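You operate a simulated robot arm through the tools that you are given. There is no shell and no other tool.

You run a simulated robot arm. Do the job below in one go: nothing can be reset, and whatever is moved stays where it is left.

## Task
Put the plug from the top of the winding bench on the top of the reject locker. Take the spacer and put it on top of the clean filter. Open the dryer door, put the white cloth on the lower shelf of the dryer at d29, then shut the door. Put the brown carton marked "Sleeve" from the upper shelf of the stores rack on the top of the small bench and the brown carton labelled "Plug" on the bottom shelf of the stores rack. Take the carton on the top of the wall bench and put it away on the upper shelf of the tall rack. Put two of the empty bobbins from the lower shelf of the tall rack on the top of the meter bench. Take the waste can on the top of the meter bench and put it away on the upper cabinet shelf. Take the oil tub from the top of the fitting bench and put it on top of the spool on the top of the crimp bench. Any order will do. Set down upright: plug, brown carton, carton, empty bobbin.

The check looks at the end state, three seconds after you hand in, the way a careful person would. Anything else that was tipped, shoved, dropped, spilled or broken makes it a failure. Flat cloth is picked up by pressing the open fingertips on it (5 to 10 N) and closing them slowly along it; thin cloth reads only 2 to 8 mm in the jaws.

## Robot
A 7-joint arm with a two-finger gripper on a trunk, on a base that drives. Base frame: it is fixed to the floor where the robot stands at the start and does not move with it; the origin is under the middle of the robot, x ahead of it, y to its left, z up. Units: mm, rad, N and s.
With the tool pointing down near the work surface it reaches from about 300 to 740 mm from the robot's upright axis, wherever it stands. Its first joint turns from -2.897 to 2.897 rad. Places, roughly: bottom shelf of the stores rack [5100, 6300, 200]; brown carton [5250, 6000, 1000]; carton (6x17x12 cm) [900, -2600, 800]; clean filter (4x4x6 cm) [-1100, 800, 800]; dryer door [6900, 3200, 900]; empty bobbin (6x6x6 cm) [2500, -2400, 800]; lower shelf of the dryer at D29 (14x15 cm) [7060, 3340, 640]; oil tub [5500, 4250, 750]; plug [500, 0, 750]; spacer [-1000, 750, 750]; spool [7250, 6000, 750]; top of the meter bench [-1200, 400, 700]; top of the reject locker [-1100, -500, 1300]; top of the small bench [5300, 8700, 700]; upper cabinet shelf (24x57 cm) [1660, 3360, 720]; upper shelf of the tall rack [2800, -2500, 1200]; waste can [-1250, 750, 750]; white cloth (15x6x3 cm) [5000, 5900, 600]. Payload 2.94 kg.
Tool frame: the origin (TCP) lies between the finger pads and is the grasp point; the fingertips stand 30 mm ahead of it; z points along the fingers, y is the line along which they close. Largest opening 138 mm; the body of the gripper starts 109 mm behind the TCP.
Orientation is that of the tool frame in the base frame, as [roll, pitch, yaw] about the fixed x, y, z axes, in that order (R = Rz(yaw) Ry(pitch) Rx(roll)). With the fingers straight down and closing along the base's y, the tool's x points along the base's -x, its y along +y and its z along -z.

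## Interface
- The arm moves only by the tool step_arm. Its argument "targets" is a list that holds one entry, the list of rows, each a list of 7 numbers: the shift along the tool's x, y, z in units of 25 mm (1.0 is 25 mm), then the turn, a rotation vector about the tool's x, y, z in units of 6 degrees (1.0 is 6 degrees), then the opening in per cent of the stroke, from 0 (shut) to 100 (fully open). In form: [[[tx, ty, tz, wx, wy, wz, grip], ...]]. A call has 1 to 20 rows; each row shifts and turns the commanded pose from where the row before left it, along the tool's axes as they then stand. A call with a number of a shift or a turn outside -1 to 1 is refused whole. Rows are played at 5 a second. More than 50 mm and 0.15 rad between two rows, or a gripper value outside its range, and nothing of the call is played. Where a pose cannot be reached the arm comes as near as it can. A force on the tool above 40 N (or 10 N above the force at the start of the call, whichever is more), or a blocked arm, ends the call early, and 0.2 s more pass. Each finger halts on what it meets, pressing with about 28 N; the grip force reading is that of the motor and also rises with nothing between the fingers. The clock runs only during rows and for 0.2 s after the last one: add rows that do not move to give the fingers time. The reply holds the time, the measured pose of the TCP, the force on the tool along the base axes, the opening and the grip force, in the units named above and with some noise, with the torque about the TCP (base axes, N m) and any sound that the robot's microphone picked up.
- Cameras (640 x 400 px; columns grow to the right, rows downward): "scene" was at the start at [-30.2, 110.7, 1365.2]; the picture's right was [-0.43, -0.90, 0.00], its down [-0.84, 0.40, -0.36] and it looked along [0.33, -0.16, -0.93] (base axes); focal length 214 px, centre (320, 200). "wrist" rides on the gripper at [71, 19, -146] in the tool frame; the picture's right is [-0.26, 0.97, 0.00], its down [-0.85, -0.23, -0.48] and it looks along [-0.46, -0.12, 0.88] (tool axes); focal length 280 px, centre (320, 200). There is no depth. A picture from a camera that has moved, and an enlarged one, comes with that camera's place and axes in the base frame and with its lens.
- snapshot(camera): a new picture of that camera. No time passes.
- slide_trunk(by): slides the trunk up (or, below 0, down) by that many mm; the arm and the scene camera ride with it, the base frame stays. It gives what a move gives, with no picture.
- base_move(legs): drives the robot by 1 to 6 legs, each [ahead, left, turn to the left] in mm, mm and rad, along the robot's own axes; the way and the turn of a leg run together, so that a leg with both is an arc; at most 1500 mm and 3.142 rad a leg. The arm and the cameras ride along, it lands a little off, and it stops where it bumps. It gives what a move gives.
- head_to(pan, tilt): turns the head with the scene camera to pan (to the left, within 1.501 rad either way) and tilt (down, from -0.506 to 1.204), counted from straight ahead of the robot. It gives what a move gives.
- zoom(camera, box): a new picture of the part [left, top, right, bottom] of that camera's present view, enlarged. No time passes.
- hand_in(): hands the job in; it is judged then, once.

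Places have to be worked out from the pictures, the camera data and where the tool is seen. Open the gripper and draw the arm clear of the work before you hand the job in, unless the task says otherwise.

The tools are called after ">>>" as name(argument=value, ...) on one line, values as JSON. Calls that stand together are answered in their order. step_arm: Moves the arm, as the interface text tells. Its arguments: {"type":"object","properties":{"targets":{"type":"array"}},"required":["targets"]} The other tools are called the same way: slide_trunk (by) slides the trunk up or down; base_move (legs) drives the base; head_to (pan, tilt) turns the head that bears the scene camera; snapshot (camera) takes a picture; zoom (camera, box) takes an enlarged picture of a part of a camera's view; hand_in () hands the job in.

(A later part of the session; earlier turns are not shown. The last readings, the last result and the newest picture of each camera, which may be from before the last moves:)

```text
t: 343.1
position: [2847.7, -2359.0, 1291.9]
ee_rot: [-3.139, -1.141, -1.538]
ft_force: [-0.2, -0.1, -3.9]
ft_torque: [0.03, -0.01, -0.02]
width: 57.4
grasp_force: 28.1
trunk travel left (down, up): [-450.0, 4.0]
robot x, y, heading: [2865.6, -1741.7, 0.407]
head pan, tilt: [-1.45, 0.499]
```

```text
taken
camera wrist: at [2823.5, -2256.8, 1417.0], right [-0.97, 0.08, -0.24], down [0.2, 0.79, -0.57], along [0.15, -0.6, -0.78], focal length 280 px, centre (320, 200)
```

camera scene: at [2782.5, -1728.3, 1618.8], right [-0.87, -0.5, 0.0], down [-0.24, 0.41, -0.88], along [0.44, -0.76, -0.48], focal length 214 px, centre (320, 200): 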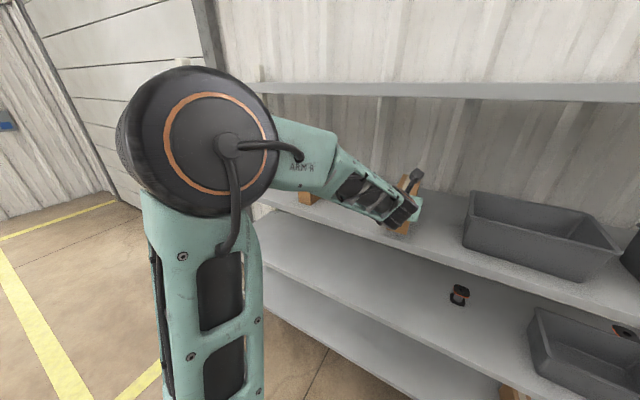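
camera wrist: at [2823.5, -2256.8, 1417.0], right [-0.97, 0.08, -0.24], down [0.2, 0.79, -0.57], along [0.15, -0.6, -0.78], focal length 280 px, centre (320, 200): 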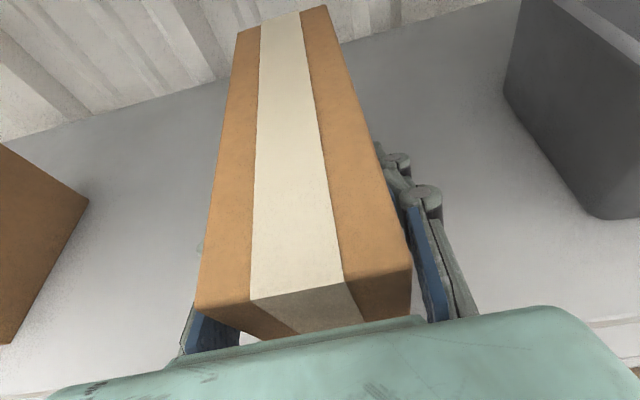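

The carton is over the shelf. I push it 55 mm further in and lower to just above the shelf.

>>> step_arm(targets=[[[0.459, 0.035, 1.0, 0, 0, 0, 25], [0.459, 0.035, 1.0, 0, 0, 0, 25], [-0.36, 0, 0.167, 0, 0, 0, 25], [-0.29, 0, 0.134, 0, 0, 0, 25], [0, 0, 0, 0, 0, 0, 25]]])

>>> snapshot(camera="wrist")

>>> zoom(camera="scene", box=[330, 140, 470, 260])

```text
t: 344.3
position: [2848.4, -2413.9, 1273.4]
ee_rot: [-3.139, -1.139, -1.539]
ft_force: [0.6, 0.0, -3.4]
ft_torque: [0.07, 0.01, -0.01]
width: 57.4
grasp_force: 28.0
trunk travel left (down, up): [-450.0, 4.0]
robot x, y, heading: [2864.7, -1741.0, 0.403]
head pan, tilt: [-1.45, 0.499]
```

```text
taken
camera wrist: at [2823.9, -2311.8, 1399.9], right [-0.97, 0.08, -0.24], down [0.2, 0.79, -0.57], along [0.15, -0.6, -0.78], focal length 280 px, centre (320, 200)
```

wrist: 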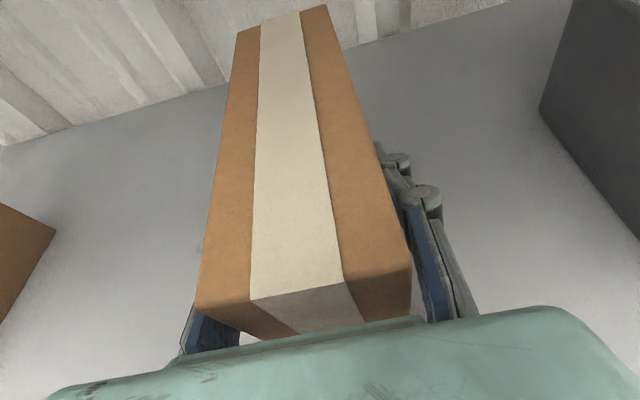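

```text
3.33 times, centred on (400, 200) of scene
camera zoom: at [2782.5, -1728.0, 1618.8], right [-0.87, -0.5, 0.0], down [-0.24, 0.41, -0.88], along [0.44, -0.76, -0.48], focal length 715 px, centre (53, 200)
```

zoom: 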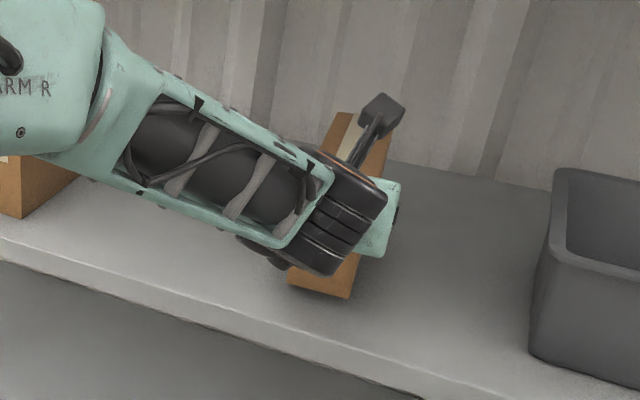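

The carton hangs just above the shelf, well inside. I lower to contact in small steps.

>>> step_arm(targets=[[[-0.145, 0, 0.067, 0, 0, 0, 25], [-0.109, 0, 0.05, 0, 0, 0, 25], [0, 0, 0, 0, 0, 0, 25]]])

>>> step_arm(targets=[[[-0.09, 0, 0.042, 0, 0, 0, 25], [0, 0, 0, 0, 0, 0, 25]]])

```text
t: 345.1
position: [2849.6, -2413.9, 1267.2]
ee_rot: [-3.138, -1.141, -1.539]
ft_force: [-0.5, -1.3, -2.5]
ft_torque: [-0.03, 0.01, 0.05]
width: 57.2
grasp_force: 27.9
trunk travel left (down, up): [-450.0, 4.0]
robot x, y, heading: [2862.4, -1739.2, 0.405]
head pan, tilt: [-1.45, 0.499]
```

```text
t: 345.7
position: [2847.8, -2414.4, 1263.4]
ee_rot: [-3.14, -1.14, -1.538]
ft_force: [0.9, -0.3, -3.3]
ft_torque: [0.06, 0.0, -0.04]
width: 57.3
grasp_force: 27.9
trunk travel left (down, up): [-450.0, 4.0]
robot x, y, heading: [2863.1, -1739.6, 0.404]
head pan, tilt: [-1.45, 0.499]
```

>>> step_arm(targets=[[[-0.09, 0, 0.042, 0, 0, 0, 25], [0, 0, 0, 0, 0, 0, 25]]])

>>> step_arm(targets=[[[-0.07, 0, 0.033, 0, 0, 0, 25], [0, 0, 0, 0, 0, 0, 25]]])

>>> zoom(camera="scene", box=[370, 200, 450, 260])

```text
t: 346.3
position: [2848.7, -2413.9, 1262.5]
ee_rot: [-3.138, -1.14, -1.539]
ft_force: [-0.4, 0.4, -2.5]
ft_torque: [0.01, 0.02, -0.02]
width: 57.4
grasp_force: 27.7
trunk travel left (down, up): [-450.0, 4.0]
robot x, y, heading: [2863.2, -1739.2, 0.406]
head pan, tilt: [-1.45, 0.499]
```

```text
t: 346.9
position: [2847.7, -2414.8, 1259.4]
ee_rot: [-3.141, -1.14, -1.54]
ft_force: [-0.5, -1.1, -1.5]
ft_torque: [0.11, 0.03, -0.02]
width: 57.3
grasp_force: 27.8
trunk travel left (down, up): [-450.0, 4.0]
robot x, y, heading: [2862.2, -1736.8, 0.407]
head pan, tilt: [-1.45, 0.499]
```

```text
6.67 times, centred on (410, 230) of scene
camera zoom: at [2782.6, -1728.0, 1618.9], right [-0.87, -0.5, 0.0], down [-0.24, 0.41, -0.88], along [0.44, -0.76, -0.48], focal length 1430 px, centre (-280, 0)
```

zoom: 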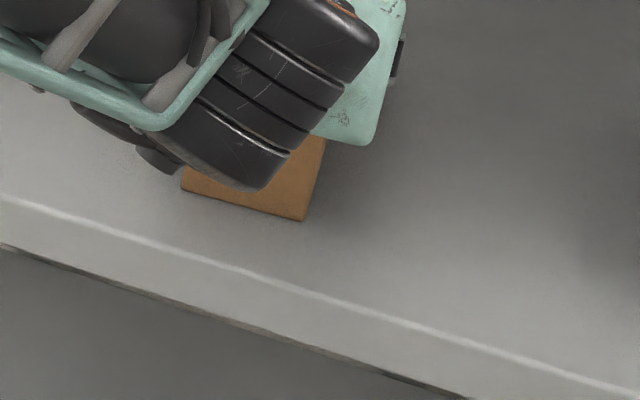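

>>> step_arm(targets=[[[-0.055, 0, 0.025, 0, 0, 0, 25], [0, 0, 0, 0, 0, 0, 25]]])

```text
t: 347.5
position: [2848.5, -2414.5, 1259.8]
ee_rot: [-3.137, -1.142, -1.54]
ft_force: [-0.4, -4.1, 8.2]
ft_torque: [0.62, 0.14, 0.08]
width: 57.4
grasp_force: 27.5
trunk travel left (down, up): [-450.0, 4.0]
robot x, y, heading: [2859.1, -1741.6, 0.406]
head pan, tilt: [-1.45, 0.499]
```

Contact (8 N, front edge first). I ease off slightly and open by about 7 mm each side.

>>> step_arm(targets=[[[0.03, 0, -0.014, 0, 0, 0, 25], [0, 0, 0, 0, 0, 0, 42.5], [0, 0, 0, 0, 0, 0, 44], [0, 0, 0, 0, 0, 0, 48], [0, 0, 0, 0, 0, 0, 53], [0, 0, 0, 0, 0, 0, 53]]])

>>> snapshot(camera="wrist")

```text
t: 348.9
position: [2848.3, -2413.7, 1258.8]
ee_rot: [-3.138, -1.14, -1.536]
ft_force: [-0.7, 0.5, 0.1]
ft_torque: [0.0, -0.03, -0.02]
width: 73.5
grasp_force: 0.1
trunk travel left (down, up): [-450.0, 4.0]
robot x, y, heading: [2863.6, -1742.9, 0.408]
head pan, tilt: [-1.45, 0.499]
```

```text
taken
camera wrist: at [2824.3, -2311.5, 1384.5], right [-0.97, 0.08, -0.24], down [0.2, 0.79, -0.57], along [0.15, -0.6, -0.78], focal length 280 px, centre (320, 200)
```

wrist: 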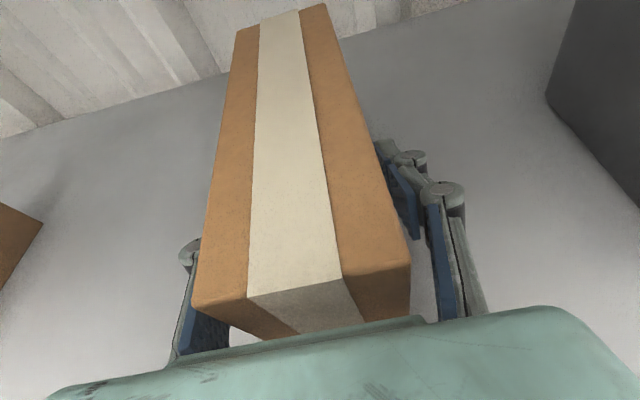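

Released cleanly. I draw the fingers straight back along the carton.

>>> step_arm(targets=[[[-0.4174, -0.03, -0.908, 0, 0, 0, 53], [-0.4174, -0.03, -0.908, 0, 0, 0, 53], [-0.4174, -0.03, -0.908, 0, 0, 0, 53], [-0.4174, -0.03, -0.908, 0, 0, 0, 53], [-0.4174, -0.03, -0.908, 0, 0, 0, 53]]])

>>> snapshot(camera="wrist")

>>> snapshot(camera="scene")

```text
t: 350.1
position: [2847.2, -2286.2, 1258.2]
ee_rot: [-3.137, -1.14, -1.539]
ft_force: [-0.3, -0.1, 0.2]
ft_torque: [0.01, 0.02, 0.04]
width: 73.2
grasp_force: 0.1
trunk travel left (down, up): [-450.0, 4.0]
robot x, y, heading: [2863.9, -1738.3, 0.402]
head pan, tilt: [-1.45, 0.499]
```

```text
taken
camera wrist: at [2823.1, -2184.0, 1383.9], right [-0.97, 0.08, -0.24], down [0.2, 0.79, -0.57], along [0.15, -0.6, -0.78], focal length 280 px, centre (320, 200)
```

wrist: 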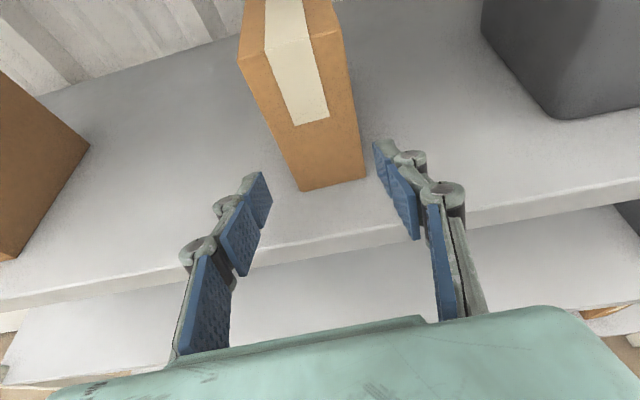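

```text
taken
camera scene: at [2781.8, -1726.9, 1618.8], right [-0.87, -0.5, 0.0], down [-0.24, 0.41, -0.88], along [0.44, -0.76, -0.48], focal length 214 px, centre (320, 200)
```

scene: 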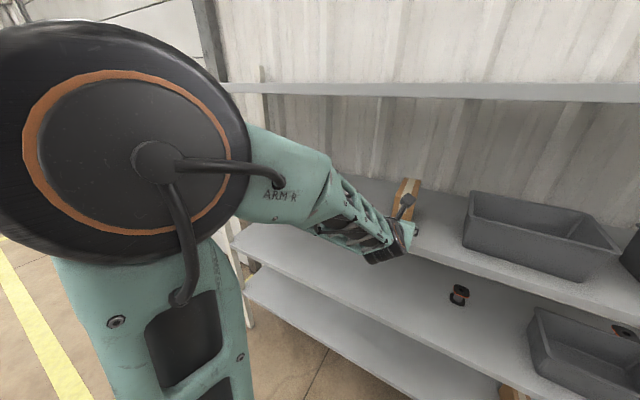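

The carton stands upright on the upper shelf. I back off, lower the trunk by 200 and reduce the tilt to 50° for bobbin B.

>>> base_move(legs=[[110, 258, 0]])

>>> slide_trunk(by=-200)

>>> step_arm(targets=[[[-0.6, 0, 0.28, 0, -0.85, 0, 65], [-0.6, 0, 0.28, 0, -0.85, 0, 65], [-0.6, 0, 0.28, 0, -0.85, 0, 65], [-0.7, 0, 0.6, 0, 0, 0, 65], [-0.7, 0, 0.6, 0, 0, 0, 65]]])

>>> snapshot(camera="scene")

>>> snapshot(camera="wrist")

```text
t: 353.0
position: [2842.4, -1998.8, 1258.6]
ee_rot: [-3.138, -1.139, -1.541]
ft_force: [-0.3, -0.2, -0.1]
ft_torque: [-0.03, -0.04, -0.02]
width: 73.1
grasp_force: 0.0
trunk travel left (down, up): [-450.0, 4.0]
robot x, y, heading: [2860.5, -1451.3, 0.399]
head pan, tilt: [-1.45, 0.499]
```

```text
t: 355.2
position: [2844.0, -1999.4, 1058.0]
ee_rot: [-3.139, -1.14, -1.54]
ft_force: [0.5, 0.2, 0.8]
ft_torque: [0.02, 0.01, 0.0]
width: 73.1
grasp_force: 0.1
trunk travel left (down, up): [-250.0, 204.0]
robot x, y, heading: [2860.4, -1454.6, 0.401]
head pan, tilt: [-1.45, 0.499]
```

```text
t: 356.4
position: [2842.5, -1995.8, 963.5]
ee_rot: [-3.139, -0.873, -1.54]
ft_force: [0.4, 0.6, -0.3]
ft_torque: [0.0, 0.0, 0.0]
width: 89.5
grasp_force: 0.2
trunk travel left (down, up): [-250.0, 204.0]
robot x, y, heading: [2862.4, -1457.3, 0.404]
head pan, tilt: [-1.45, 0.499]
```

```text
taken
camera scene: at [2779.9, -1440.5, 1418.9], right [-0.87, -0.5, 0.0], down [-0.24, 0.41, -0.88], along [0.44, -0.76, -0.48], focal length 214 px, centre (320, 200)
```

scene: 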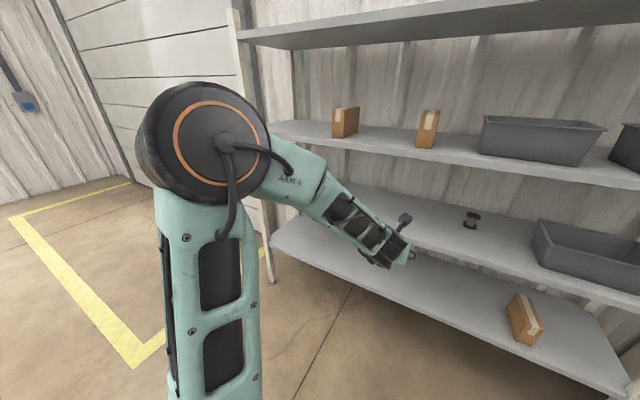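

```text
taken
camera wrist: at [2819.5, -1930.6, 1112.0], right [-0.97, 0.14, -0.2], down [0.2, 0.92, -0.34], along [0.14, -0.37, -0.92], focal length 280 px, centre (320, 200)
```

wrist: 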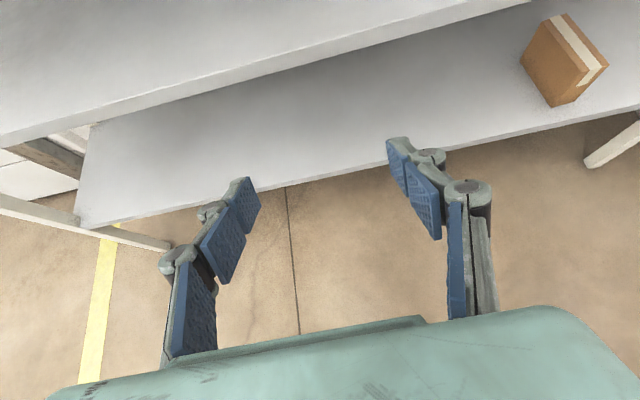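

>>> zoom(camera="scene", box=[440, 195, 500, 245])

```text
8.00 times, centred on (470, 220) of scene
camera zoom: at [2779.9, -1440.5, 1418.9], right [-0.87, -0.5, 0.0], down [-0.24, 0.41, -0.88], along [0.44, -0.76, -0.48], focal length 1716 px, centre (-880, 40)
```

zoom: 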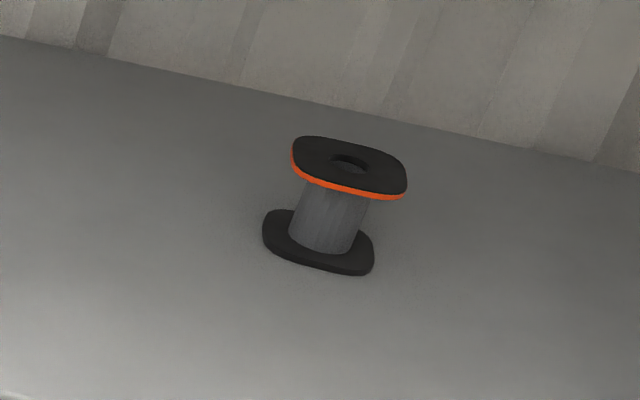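

Bobbin B is at (2582,-2527). I lower the hand to z≈922 so that the wrist passes under the upper shelf, and drive in front of it.

>>> step_arm(targets=[[[-0.63, 0, 0.527, 0, 0, 0, 65], [-0.63, 0, 0.527, 0, 0, 0, 65]]])

>>> base_move(legs=[[-415, -304, 0]])

>>> snapshot(camera="wrist")

>>> snapshot(camera="scene")

```text
t: 357.0
position: [2842.5, -1996.1, 922.9]
ee_rot: [-3.14, -0.873, -1.543]
ft_force: [0.3, 0.0, 0.3]
ft_torque: [0.0, 0.01, 0.0]
width: 89.4
grasp_force: 0.1
trunk travel left (down, up): [-250.0, 204.0]
robot x, y, heading: [2858.5, -1453.3, 0.404]
head pan, tilt: [-1.45, 0.499]
```

```text
t: 360.2
position: [2564.0, -2432.3, 921.9]
ee_rot: [-3.138, -0.873, -1.548]
ft_force: [-0.2, -0.6, -0.7]
ft_torque: [0.0, 0.0, 0.0]
width: 89.8
grasp_force: 0.0
trunk travel left (down, up): [-250.0, 204.0]
robot x, y, heading: [2588.1, -1890.2, 0.4]
head pan, tilt: [-1.45, 0.499]
```

```text
taken
camera wrist: at [2542.9, -2365.8, 1070.7], right [-0.97, 0.14, -0.2], down [0.21, 0.92, -0.34], along [0.14, -0.38, -0.92], focal length 280 px, centre (320, 200)
```

wrist: 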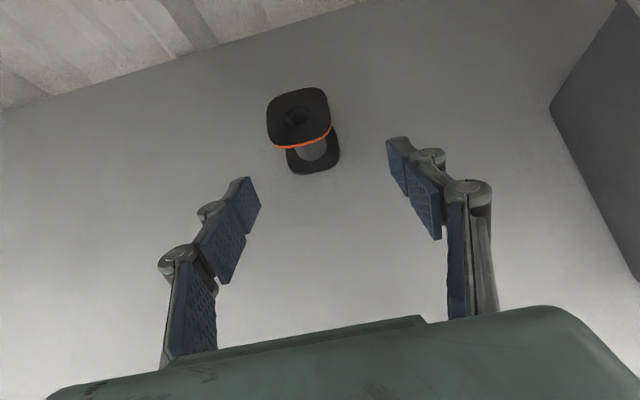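

```text
taken
camera scene: at [2506.1, -1875.1, 1418.8], right [-0.87, -0.49, 0.0], down [-0.24, 0.42, -0.88], along [0.43, -0.76, -0.48], focal length 214 px, centre (320, 200)
```

scene: 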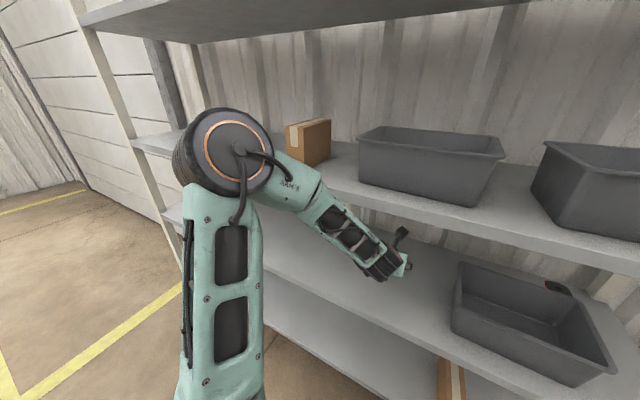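

B's top centre is at (2578,-2525). I align sideways and go down to z≈882 first, then advance with the bobbin between the open fingers, keeping the wrist low under the shelf.

>>> step_arm(targets=[[[-0.61, -0.28, 0.52, 0, 0, 0, 65], [-0.61, -0.28, 0.52, 0, 0, 0, 65], [0.797, 0.028, 0.95, 0, 0, 0, 65], [0.797, 0.028, 0.95, 0, 0, 0, 65], [0.797, 0.028, 0.95, 0, 0, 0, 65], [0, 0, 0, 0, 0, 0, 65]]])

>>> snapshot(camera="wrist")

>>> snapshot(camera="scene")

```text
t: 361.6
position: [2582.1, -2526.5, 880.9]
ee_rot: [-3.14, -0.871, -1.548]
ft_force: [-0.3, 0.4, 0.0]
ft_torque: [-0.01, 0.0, -0.03]
width: 89.5
grasp_force: 0.0
trunk travel left (down, up): [-250.0, 204.0]
robot x, y, heading: [2588.3, -1888.9, 0.396]
head pan, tilt: [-1.45, 0.499]
```

```text
taken
camera wrist: at [2557.9, -2459.3, 1029.6], right [-0.97, 0.14, -0.2], down [0.21, 0.92, -0.34], along [0.14, -0.38, -0.92], focal length 280 px, centre (320, 200)
```

wrist: 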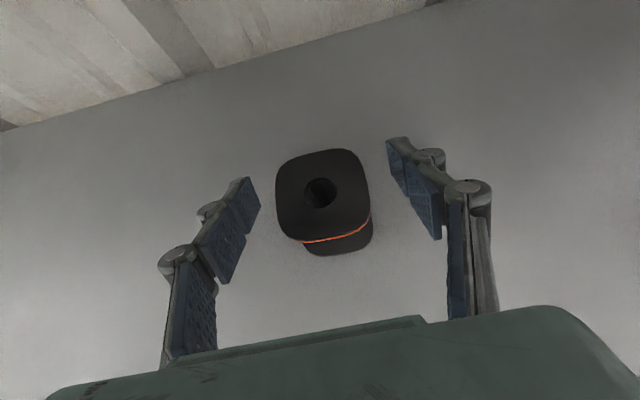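

```text
taken
camera scene: at [2506.1, -1875.2, 1418.8], right [-0.87, -0.49, 0.0], down [-0.24, 0.42, -0.88], along [0.43, -0.76, -0.48], focal length 214 px, centre (320, 200)
```

scene: 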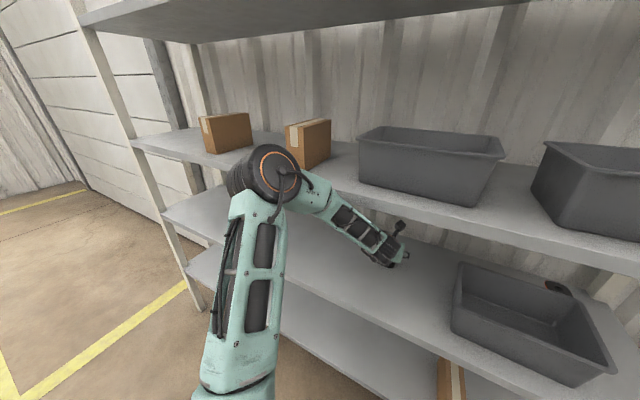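

Centred within 3 mm. I lower 10 mm to flange height and close.

>>> step_arm(targets=[[[-0.306, 0.1, 0.257, 0, 0, 0, 65], [0, 0, 0, 0, 0, 0, 45], [0, 0, 0, 0, 0, 0, 30], [0, 0, 0, 0, 0, 0, 20], [0, 0, 0, 0, 0, 0, 20], [0, 0, 0, 0, 0, 0, 20]]])

>>> snapshot(camera="wrist")

```text
t: 363.0
position: [2577.8, -2524.3, 872.5]
ee_rot: [-3.14, -0.873, -1.548]
ft_force: [-0.3, -0.4, 1.5]
ft_torque: [0.0, 0.1, -0.02]
width: 53.7
grasp_force: 27.9
trunk travel left (down, up): [-250.0, 204.0]
robot x, y, heading: [2586.6, -1888.2, 0.395]
head pan, tilt: [-1.45, 0.499]
```

```text
taken
camera wrist: at [2554.3, -2459.1, 1021.3], right [-0.97, 0.14, -0.2], down [0.21, 0.92, -0.34], along [0.14, -0.38, -0.92], focal length 280 px, centre (320, 200)
```

wrist: 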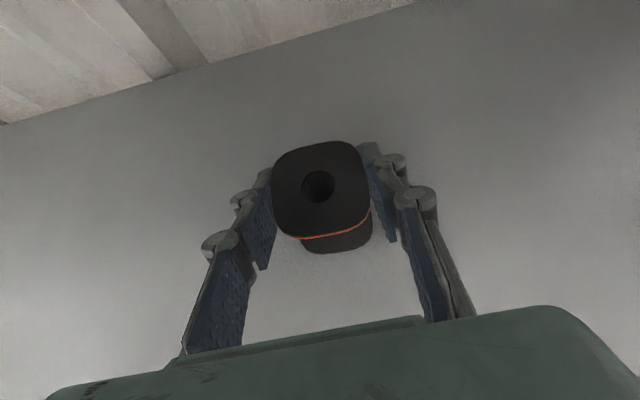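

Gripped at the flange (53.7 mm). I lift 30 mm and draw it out.

>>> step_arm(targets=[[[0.4, 0, -0.33, 0, 0, 0, 20], [0.52, 0, -0.44, 0, 0, 0, 20], [-0.6426, -0.023, -0.766, 0, 0, 0, 20], [-0.6426, -0.023, -0.766, 0, 0, 0, 20], [-0.6426, -0.023, -0.766, 0, 0, 0, 20], [-0.6426, -0.023, -0.766, 0, 0, 0, 20]]])

>>> snapshot(camera="wrist")

>>> zoom(camera="scene", box=[320, 200, 440, 300])

```text
t: 364.4
position: [2580.8, -2424.7, 900.9]
ee_rot: [-3.14, -0.873, -1.547]
ft_force: [-0.5, -0.2, -0.3]
ft_torque: [0.02, 0.0, 0.0]
width: 53.7
grasp_force: 27.4
trunk travel left (down, up): [-250.0, 204.0]
robot x, y, heading: [2586.7, -1892.5, 0.394]
head pan, tilt: [-1.45, 0.499]
```

```text
taken
camera wrist: at [2557.9, -2358.3, 1050.3], right [-0.97, 0.14, -0.2], down [0.21, 0.92, -0.34], along [0.14, -0.38, -0.92], focal length 280 px, centre (320, 200)
```

wrist: 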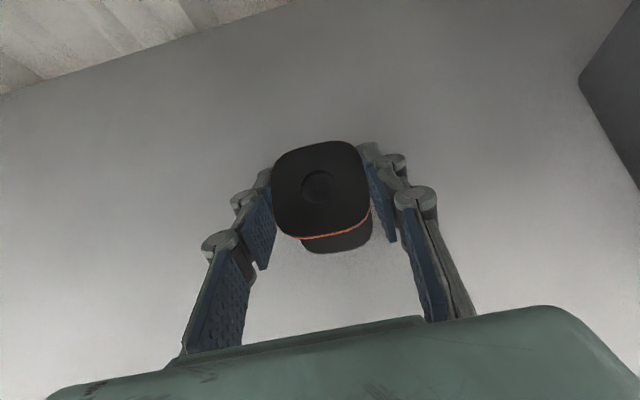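

```text
4.00 times, centred on (380, 250) of scene
camera zoom: at [2506.2, -1875.1, 1418.8], right [-0.87, -0.49, 0.0], down [-0.24, 0.42, -0.88], along [0.43, -0.76, -0.48], focal length 858 px, centre (80, 0)
```

zoom: 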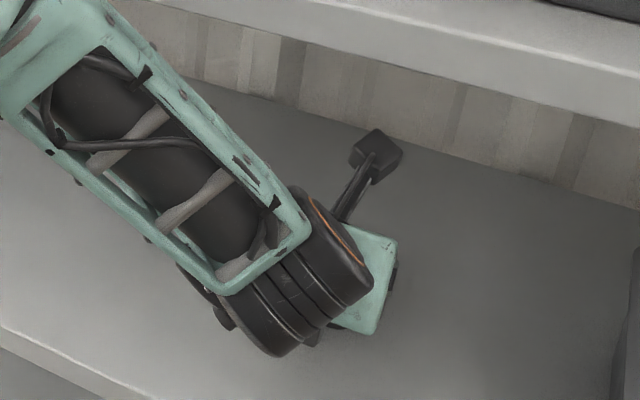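

Held well. I back out and drive west along the aisle, then check the position before going north.

>>> base_move(legs=[[185, 443, 0], [-1255, 523, 0], [-1255, 523, 0]])

```text
t: 381.6
position: [-127.9, -1985.8, 901.9]
ee_rot: [-3.14, -0.871, -1.521]
ft_force: [-0.1, -0.2, -1.1]
ft_torque: [0.0, 0.02, 0.0]
width: 53.2
grasp_force: 28.0
trunk travel left (down, up): [-250.0, 204.0]
robot x, y, heading: [-136.6, -1451.6, 0.426]
head pan, tilt: [-1.45, 0.499]
```

>>> base_move(legs=[[403, 888, 0], [403, 888, 0], [0, 0, -1.6]])

>>> snapshot(camera="scene")

```text
t: 401.2
position: [-652.1, 491.3, 901.9]
ee_rot: [-3.139, -0.872, -3.109]
ft_force: [-0.4, 0.9, -0.6]
ft_torque: [-0.01, 0.01, 0.02]
width: 53.2
grasp_force: 27.6
trunk travel left (down, up): [-250.0, 204.0]
robot x, y, heading: [-117.0, 489.5, -1.167]
head pan, tilt: [-1.45, 0.499]
```

```text
taken
camera scene: at [-103.4, 570.1, 1418.8], right [-0.5, 0.87, 0.0], down [0.41, 0.24, -0.88], along [-0.76, -0.44, -0.48], focal length 214 px, centre (320, 200)
```

scene: 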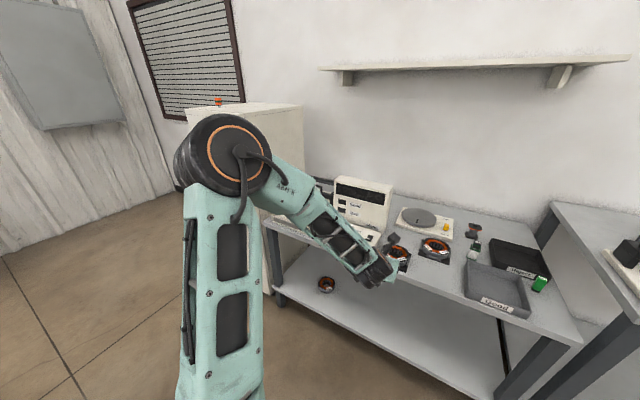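

Bobbin 1 is still standing at the back. For bobbin 2 the free corner right of the "Good" tray, about (-865,1003), is easy to reach. I drive so that the hand comes over it.

>>> base_move(legs=[[-554, 5, 0]])

>>> snapshot(camera="wrist")

>>> snapshot(camera="scene")

```text
t: 404.3
position: [-856.7, 1001.7, 900.8]
ee_rot: [-3.14, -0.873, -3.121]
ft_force: [0.0, -0.2, -0.7]
ft_torque: [0.01, 0.03, 0.01]
width: 53.4
grasp_force: 28.2
trunk travel left (down, up): [-250.0, 204.0]
robot x, y, heading: [-323.3, 991.9, -1.177]
head pan, tilt: [-1.45, 0.499]
```

```text
taken
camera wrist: at [-792.5, 1022.2, 1050.2], right [0.15, 0.97, -0.2], down [0.92, -0.21, -0.34], along [-0.38, -0.13, -0.92], focal length 280 px, centre (320, 200)
```

wrist: 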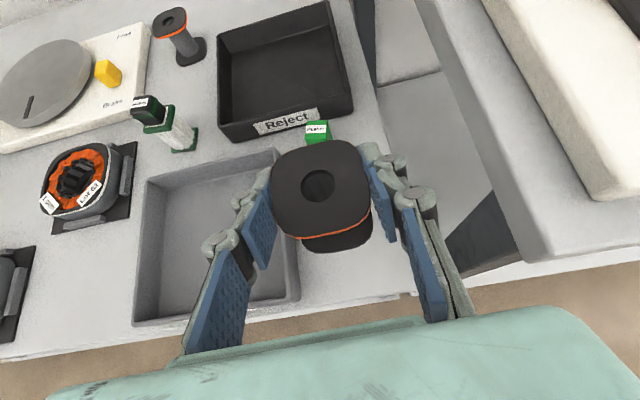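

```text
taken
camera scene: at [-308.2, 1072.4, 1418.8], right [-0.49, 0.87, 0.0], down [0.42, 0.23, -0.88], along [-0.77, -0.43, -0.48], focal length 214 px, centre (320, 200)
```

scene: 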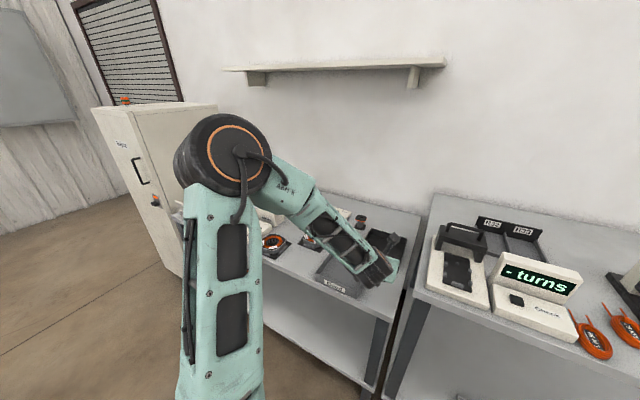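

The strip between tray (y≈951) and bench end (y≈1060) fits. I shift 4 mm right and lower to about z 801.

>>> step_arm(targets=[[[-0.766, 0.16, 0.6428, 0, 0, 0, 20], [-0.766, 0, 0.6428, 0, 0, 0, 20], [-0.766, 0, 0.6428, 0, 0, 0, 20], [-0.766, 0, 0.6428, 0, 0, 0, 20], [0, 0, 0, 0, 0, 0, 20]]])

>>> zoom(camera="scene", box=[320, 200, 440, 320])

>>> snapshot(camera="wrist")

```text
t: 405.5
position: [-857.1, 1003.4, 801.7]
ee_rot: [-3.14, -0.872, -3.121]
ft_force: [1.1, 0.4, -0.8]
ft_torque: [-0.01, -0.01, 0.01]
width: 53.4
grasp_force: 28.0
trunk travel left (down, up): [-250.0, 204.0]
robot x, y, heading: [-323.0, 988.6, -1.181]
head pan, tilt: [-1.45, 0.499]
```

```text
3.33 times, centred on (380, 260) of scene
camera zoom: at [-308.3, 1072.3, 1418.9], right [-0.49, 0.87, 0.0], down [0.42, 0.23, -0.88], along [-0.77, -0.43, -0.48], focal length 715 px, centre (120, 0)
```

zoom: 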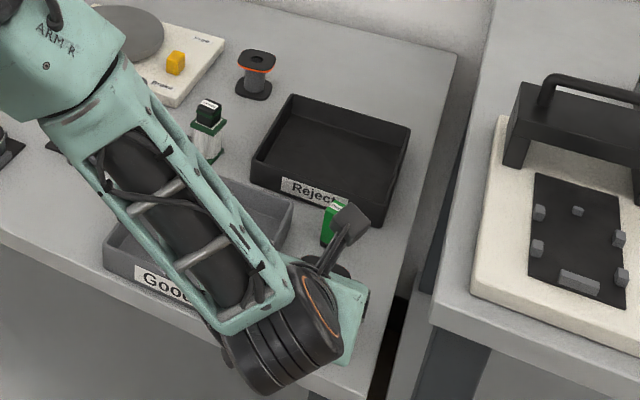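

```text
taken
camera wrist: at [-793.2, 1024.7, 950.1], right [0.15, 0.97, -0.2], down [0.92, -0.21, -0.34], along [-0.38, -0.13, -0.92], focal length 280 px, centre (320, 200)
```

wrist: 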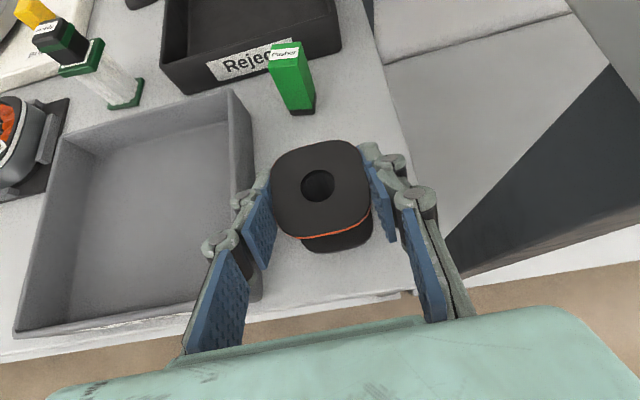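

I shift 8 mm to the right, away from the tray wall, and lower to contact.

>>> step_arm(targets=[[[0, 0.32, 0, 0, 0, 0, 20], [-0.123, 0, 0.103, 0, 0, 0, 20], [0, 0, 0, 0, 0, 0, 20]]])

>>> step_arm(targets=[[[-0.077, 0, 0.064, 0, 0, 0, 20], [0, 0, 0, 0, 0, 0, 20]]])

>>> step_arm(targets=[[[-0.06, 0, 0.05, 0, 0, 0, 20], [0, 0, 0, 0, 0, 0, 20]]])

```text
t: 406.3
position: [-858.2, 1012.9, 798.3]
ee_rot: [-3.139, -0.872, -3.12]
ft_force: [-1.0, 0.3, 0.2]
ft_torque: [0.03, 0.03, -0.01]
width: 53.3
grasp_force: 27.8
trunk travel left (down, up): [-250.0, 204.0]
robot x, y, heading: [-319.7, 992.4, -1.179]
head pan, tilt: [-1.45, 0.499]
```

```text
t: 406.9
position: [-857.1, 1012.8, 795.5]
ee_rot: [-3.138, -0.872, -3.119]
ft_force: [0.4, -0.3, -0.9]
ft_torque: [-0.01, 0.04, -0.01]
width: 53.3
grasp_force: 28.3
trunk travel left (down, up): [-250.0, 204.0]
robot x, y, heading: [-320.3, 991.5, -1.18]
head pan, tilt: [-1.45, 0.499]
```

```text
t: 407.5
position: [-858.5, 1013.3, 793.5]
ee_rot: [-3.141, -0.873, -3.12]
ft_force: [0.4, 0.4, -1.1]
ft_torque: [-0.04, -0.01, 0.02]
width: 53.3
grasp_force: 27.7
trunk travel left (down, up): [-250.0, 204.0]
robot x, y, heading: [-318.4, 991.4, -1.172]
head pan, tilt: [-1.45, 0.499]
```

>>> step_arm(targets=[[[-0.06, 0, 0.05, 0, 0, 0, 20], [0, 0, 0, 0, 0, 0, 20]]])

>>> step_arm(targets=[[[-0.06, 0, 0.05, 0, 0, 0, 20], [0, 0, 0, 0, 0, 0, 20]]])

```text
t: 408.1
position: [-857.3, 1011.9, 793.3]
ee_rot: [-3.14, -0.875, -3.121]
ft_force: [0.1, 0.5, 6.2]
ft_torque: [0.07, -0.11, 0.0]
width: 53.6
grasp_force: 27.8
trunk travel left (down, up): [-250.0, 204.0]
robot x, y, heading: [-323.7, 987.7, -1.182]
head pan, tilt: [-1.45, 0.499]
```

```text
t: 408.7
position: [-858.1, 1011.8, 792.8]
ee_rot: [-3.139, -0.879, -3.124]
ft_force: [2.5, -2.2, 21.6]
ft_torque: [0.02, -0.03, -0.02]
width: 53.5
grasp_force: 27.6
trunk travel left (down, up): [-250.0, 204.0]
robot x, y, heading: [-321.1, 988.9, -1.176]
head pan, tilt: [-1.45, 0.499]
```

Contact (I pressed one step more than needed). I ease back 2.3 mm and open gently.

>>> step_arm(targets=[[[0.07, 0, -0.059, 0, 0, 0, 20], [0, 0, 0, 0, 0, 0, 20]]])

>>> step_arm(targets=[[[0, 0, 0, 0, 0, 0, 39.5], [0, 0, 0, 0, 0, 0, 41], [0, 0, 0, 0, 0, 0, 44], [0, 0, 0, 0, 0, 0, 48], [0, 0, 0, 0, 0, 0, 48]]])

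>>> snapshot(camera="wrist")

```text
t: 409.3
position: [-857.2, 1012.2, 793.5]
ee_rot: [-3.139, -0.875, -3.12]
ft_force: [-4.8, 0.8, 12.5]
ft_torque: [0.04, 0.58, -0.01]
width: 53.6
grasp_force: 27.9
trunk travel left (down, up): [-250.0, 204.0]
robot x, y, heading: [-319.3, 993.3, -1.183]
head pan, tilt: [-1.45, 0.499]
```

```text
t: 410.5
position: [-858.3, 1013.1, 790.7]
ee_rot: [-3.138, -0.873, -3.122]
ft_force: [0.7, 0.3, -0.1]
ft_torque: [0.03, 0.0, 0.0]
width: 66.4
grasp_force: 0.0
trunk travel left (down, up): [-250.0, 204.0]
robot x, y, heading: [-323.7, 989.9, -1.182]
head pan, tilt: [-1.45, 0.499]
```

```text
taken
camera wrist: at [-793.3, 1033.4, 940.3], right [0.15, 0.97, -0.2], down [0.92, -0.21, -0.34], along [-0.38, -0.13, -0.92], focal length 280 px, centre (320, 200)
```

wrist: 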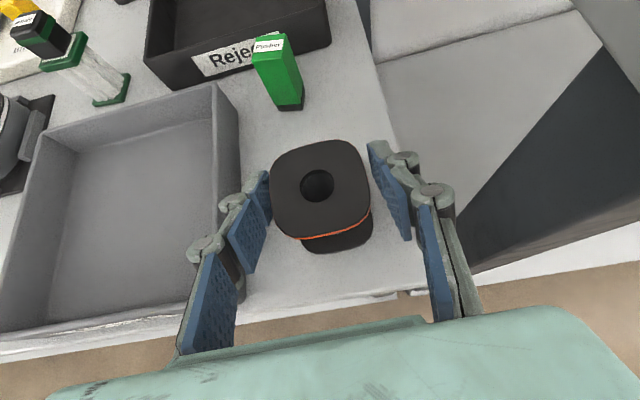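

Bobbin 2 stands upright. I raise the hand and take a look at the whole bench from the side.

>>> step_arm(targets=[[[0.4, 0, -0.33, 0, 0, 0, 48], [0.766, 0, -0.6428, 0, 0, 0, 48], [0.766, 0, -0.6428, 0, 0, 0, 48], [0.766, 0, -0.6428, 0, 0, 0, 48], [0.766, 0, -0.6428, 0, 0, 0, 60], [0.766, 0, -0.6428, 0, 0, 0, 60]]])

>>> snapshot(camera="wrist")

>>> zoom(camera="scene", box=[260, 180, 440, 320])

```text
t: 411.9
position: [-857.3, 1013.2, 932.1]
ee_rot: [-3.14, -0.872, -3.121]
ft_force: [0.1, -0.4, -0.2]
ft_torque: [-0.06, 0.02, 0.0]
width: 82.8
grasp_force: 0.1
trunk travel left (down, up): [-250.0, 204.0]
robot x, y, heading: [-322.2, 994.3, -1.179]
head pan, tilt: [-1.45, 0.499]
```

```text
taken
camera wrist: at [-793.0, 1034.1, 1079.7], right [0.15, 0.97, -0.2], down [0.92, -0.21, -0.34], along [-0.38, -0.13, -0.92], focal length 280 px, centre (320, 200)
```

wrist: 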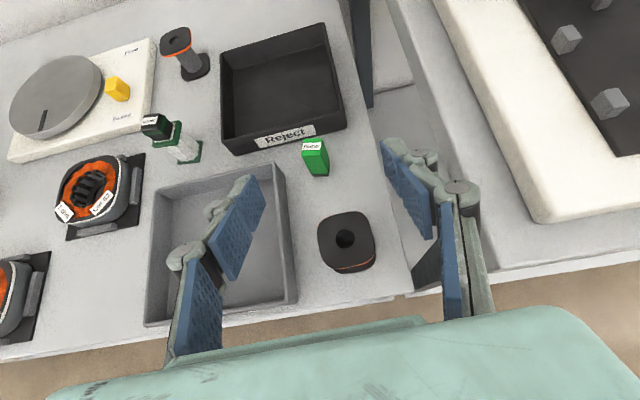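

```text
2.86 times, centred on (350, 250) of scene
camera zoom: at [-308.1, 1072.4, 1418.8], right [-0.49, 0.87, 0.0], down [0.42, 0.23, -0.88], along [-0.77, -0.43, -0.48], focal length 613 px, centre (234, 57)
```

zoom: 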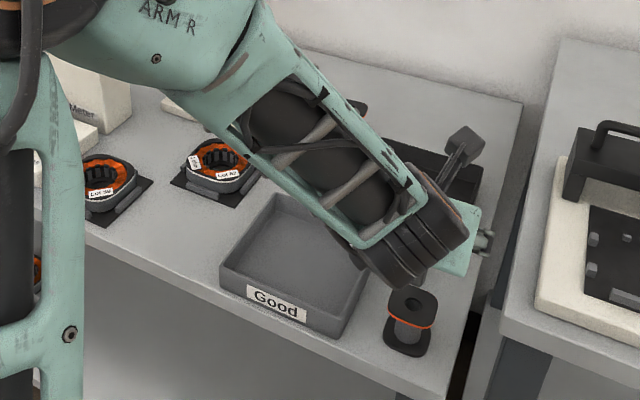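

Both bobbins stand on the meter bench, everything else there is undisturbed. Now the east side: I drive along the corridor north of the winding bench to about (2600,700) and look around.

>>> base_move(legs=[[692, 1295, 0], [692, 1295, 0]])

>>> head_to(pan=1.45, tilt=0.2)

>>> snapshot(camera="scene")

```text
t: 434.4
position: [2041.6, 759.5, 929.5]
ee_rot: [-3.14, -0.872, -3.102]
ft_force: [-0.2, 0.1, 0.3]
ft_torque: [0.0, 0.0, -0.01]
width: 82.8
grasp_force: 0.1
trunk travel left (down, up): [-250.0, 204.0]
robot x, y, heading: [2575.7, 746.1, -1.159]
head pan, tilt: [-1.45, 0.499]
```

```text
t: 436.9
position: [2041.1, 760.1, 931.7]
ee_rot: [-3.141, -0.874, -3.101]
ft_force: [0.7, -0.2, -0.1]
ft_torque: [-0.02, -0.01, -0.03]
width: 82.7
grasp_force: 0.1
trunk travel left (down, up): [-250.0, 204.0]
robot x, y, heading: [2579.0, 749.5, -1.161]
head pan, tilt: [1.45, 0.201]
```

```text
taken
camera scene: at [2757.5, 901.1, 1446.5], right [0.28, -0.96, 0.0], down [-0.19, -0.06, -0.98], along [0.94, 0.28, -0.2], focal length 214 px, centre (320, 200)
```

scene: 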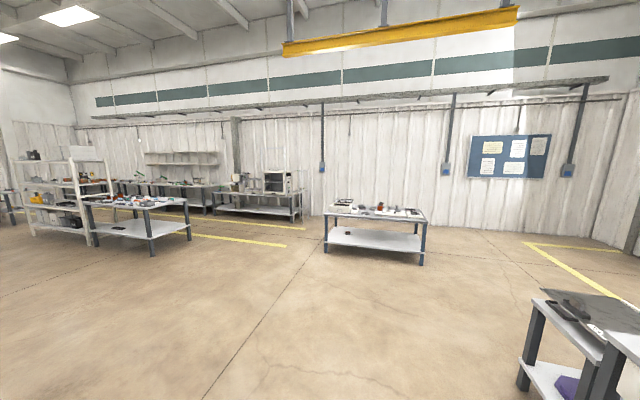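

Open floor ahead; the dryer-like oven stands at the east wall near (6900,3100), the fitting bench near (5300,4250), the stores rack behind it to the north. I drive to about (4600,2500) and turn so the right side faces north.

>>> base_move(legs=[[-400, 1276, 0], [-400, 1276, 0], [0, 0, -1.63]])

>>> head_to(pan=-1.45, tilt=0.25)

>>> snapshot(camera="scene")

```text
t: 463.2
position: [4628.1, 3022.8, 930.8]
ee_rot: [-3.141, -0.873, 1.593]
ft_force: [0.7, 0.1, -0.3]
ft_torque: [-0.02, 0.0, -0.03]
width: 82.8
grasp_force: 0.0
trunk travel left (down, up): [-250.0, 204.0]
robot x, y, heading: [4604.5, 2486.6, -2.748]
head pan, tilt: [1.45, 0.201]
```

```text
t: 465.7
position: [4626.8, 3024.2, 931.4]
ee_rot: [-3.138, -0.872, 1.595]
ft_force: [0.0, 0.4, -0.1]
ft_torque: [0.03, 0.01, 0.01]
width: 82.7
grasp_force: 0.1
trunk travel left (down, up): [-250.0, 204.0]
robot x, y, heading: [4606.5, 2487.5, -2.741]
head pan, tilt: [-1.45, 0.25]
```

```text
taken
camera scene: at [4685.2, 2475.1, 1442.0], right [0.87, 0.49, 0.0], down [0.12, -0.22, -0.97], along [-0.48, 0.84, -0.25], focal length 214 px, centre (320, 200)
```

scene: 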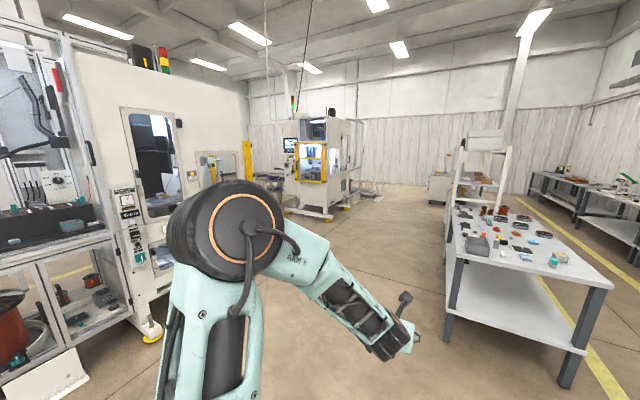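

>>> zoom(camera="scene", box=[430, 170, 640, 310])

>>> zoom(camera="scene", box=[440, 120, 560, 200])

```text
2.86 times, centred on (535, 240) of scene
camera zoom: at [4685.2, 2475.1, 1442.0], right [0.87, 0.49, 0.0], down [0.12, -0.22, -0.97], along [-0.48, 0.84, -0.25], focal length 613 px, centre (-294, 86)
```

zoom: 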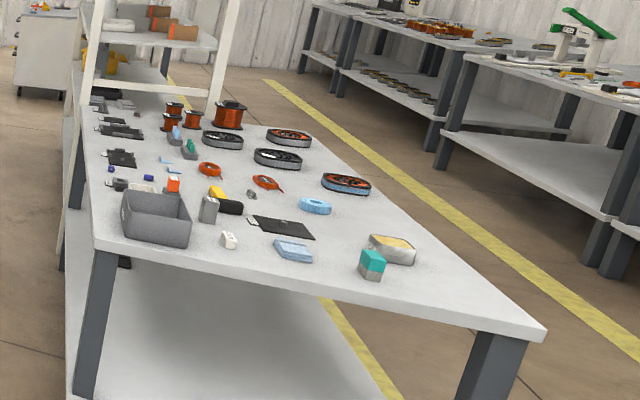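

```text
5.00 times, centred on (500, 160) of scene
camera zoom: at [4685.2, 2475.1, 1442.0], right [0.87, 0.49, 0.0], down [0.12, -0.22, -0.97], along [-0.48, 0.84, -0.25], focal length 1072 px, centre (-580, 400)
```

zoom: 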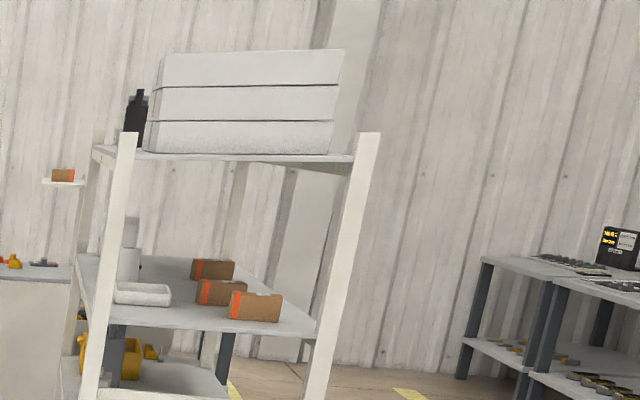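

The silver tin with yellow content on the fitting bench's south-east corner, near (5385,4265), fits the oil tub. I drive to the south end of the bench so that the hand comes near it.

>>> base_move(legs=[[-1160, -790, 0]])

>>> head_to(pan=-1.45, tilt=0.6)

>>> snapshot(camera="scene")

>>> snapshot(camera="wrist")

```text
t: 473.0
position: [5403.7, 4193.8, 931.0]
ee_rot: [-3.139, -0.873, 1.597]
ft_force: [0.6, 0.3, -0.3]
ft_torque: [0.0, -0.01, 0.01]
width: 82.9
grasp_force: 0.0
trunk travel left (down, up): [-250.0, 204.0]
robot x, y, heading: [5388.9, 3660.9, -2.745]
head pan, tilt: [-1.45, 0.25]
```

```text
t: 473.8
position: [5404.2, 4194.0, 930.7]
ee_rot: [-3.139, -0.873, 1.598]
ft_force: [-0.2, 0.6, -0.1]
ft_torque: [-0.02, -0.02, 0.02]
width: 82.8
grasp_force: 0.0
trunk travel left (down, up): [-250.0, 204.0]
robot x, y, heading: [5387.5, 3660.4, -2.748]
head pan, tilt: [-1.45, 0.6]
```

```text
taken
camera scene: at [5468.1, 3641.3, 1409.8], right [0.87, 0.5, 0.0], down [0.28, -0.49, -0.83], along [-0.41, 0.72, -0.56], focal length 214 px, centre (320, 200)
```

scene: 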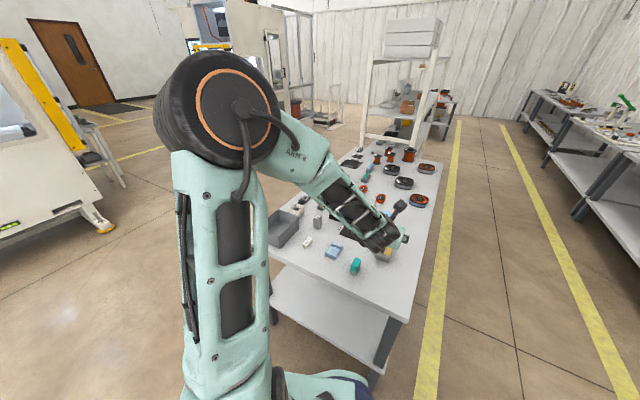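

```text
taken
camera wrist: at [5424.7, 4128.3, 1079.4], right [0.97, -0.14, -0.2], down [-0.2, -0.92, -0.34], along [-0.14, 0.37, -0.92], focal length 280 px, centre (320, 200)
```

wrist: 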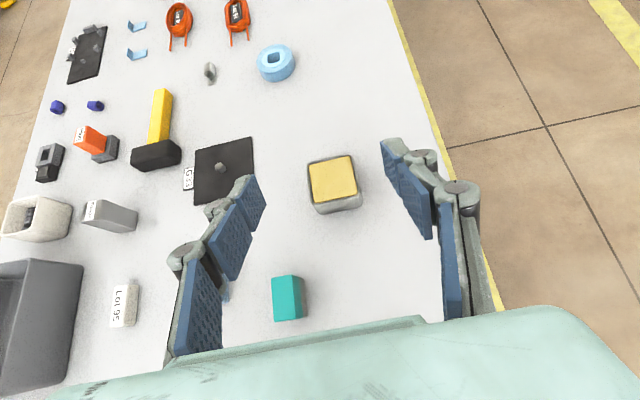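

>>> zoom(camera="wrist", box=[280, 130, 400, 240])

>>> zoom(camera="scene", box=[340, 220, 420, 290])

```text
3.64 times, centred on (340, 185) of wrist
camera zoom: at [5424.7, 4128.3, 1079.4], right [0.97, -0.14, -0.2], down [-0.2, -0.92, -0.34], along [-0.14, 0.37, -0.92], focal length 1020 px, centre (247, 254)
```

zoom: 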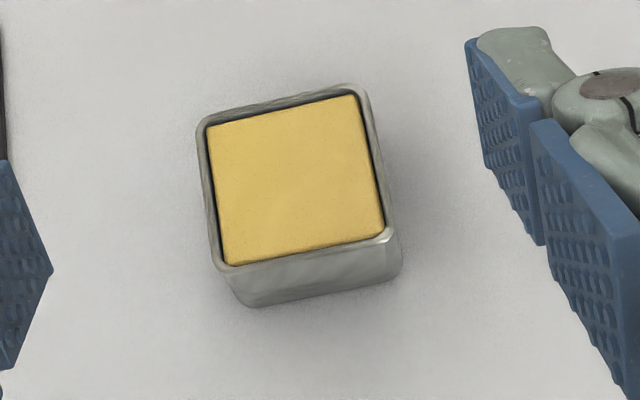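

```text
5.71 times, centred on (380, 255) of scene
camera zoom: at [5468.1, 3641.3, 1409.8], right [0.87, 0.5, 0.0], down [0.28, -0.49, -0.83], along [-0.41, 0.72, -0.56], focal length 1226 px, centre (-23, -114)
```

zoom: 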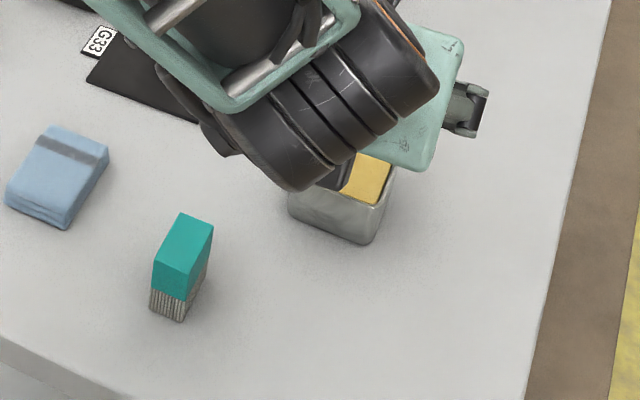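

The tub is about 55 × 52 × 37 mm at (5400,4267), bench z≈752. I move over it and down to TCP z≈791 with the fingers straddling it in x.

>>> step_arm(targets=[[[-0.06, -0.012, 0.813, 0, 0, 0, 60], [-0.06, -0.012, 0.813, 0, 0, 0, 60], [-0.06, -0.012, 0.813, 0, 0, 0, 60], [-0.06, -0.012, 0.813, 0, 0, 0, 60], [-0.06, -0.012, 0.813, 0, 0, 0, 60], [-0.705, 0, 0.591, 0, 0, 0, 60], [-0.705, 0, 0.591, 0, 0, 0, 60], [0, 0, 0, 0, 0, 0, 60]]])

>>> snapshot(camera="wrist")

```text
t: 475.6
position: [5400.4, 4265.3, 813.7]
ee_rot: [-3.141, -0.873, 1.596]
ft_force: [-0.3, 0.7, 0.6]
ft_torque: [0.0, 0.0, -0.01]
width: 82.8
grasp_force: 0.0
trunk travel left (down, up): [-250.0, 204.0]
robot x, y, heading: [5386.4, 3655.8, -2.741]
head pan, tilt: [-1.45, 0.6]
```

```text
taken
camera wrist: at [5420.7, 4200.6, 961.9], right [0.97, -0.14, -0.2], down [-0.21, -0.92, -0.34], along [-0.14, 0.38, -0.92], focal length 280 px, centre (320, 200)
```

wrist: 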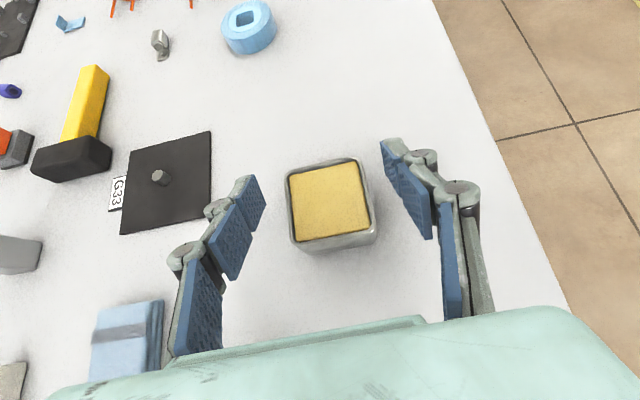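

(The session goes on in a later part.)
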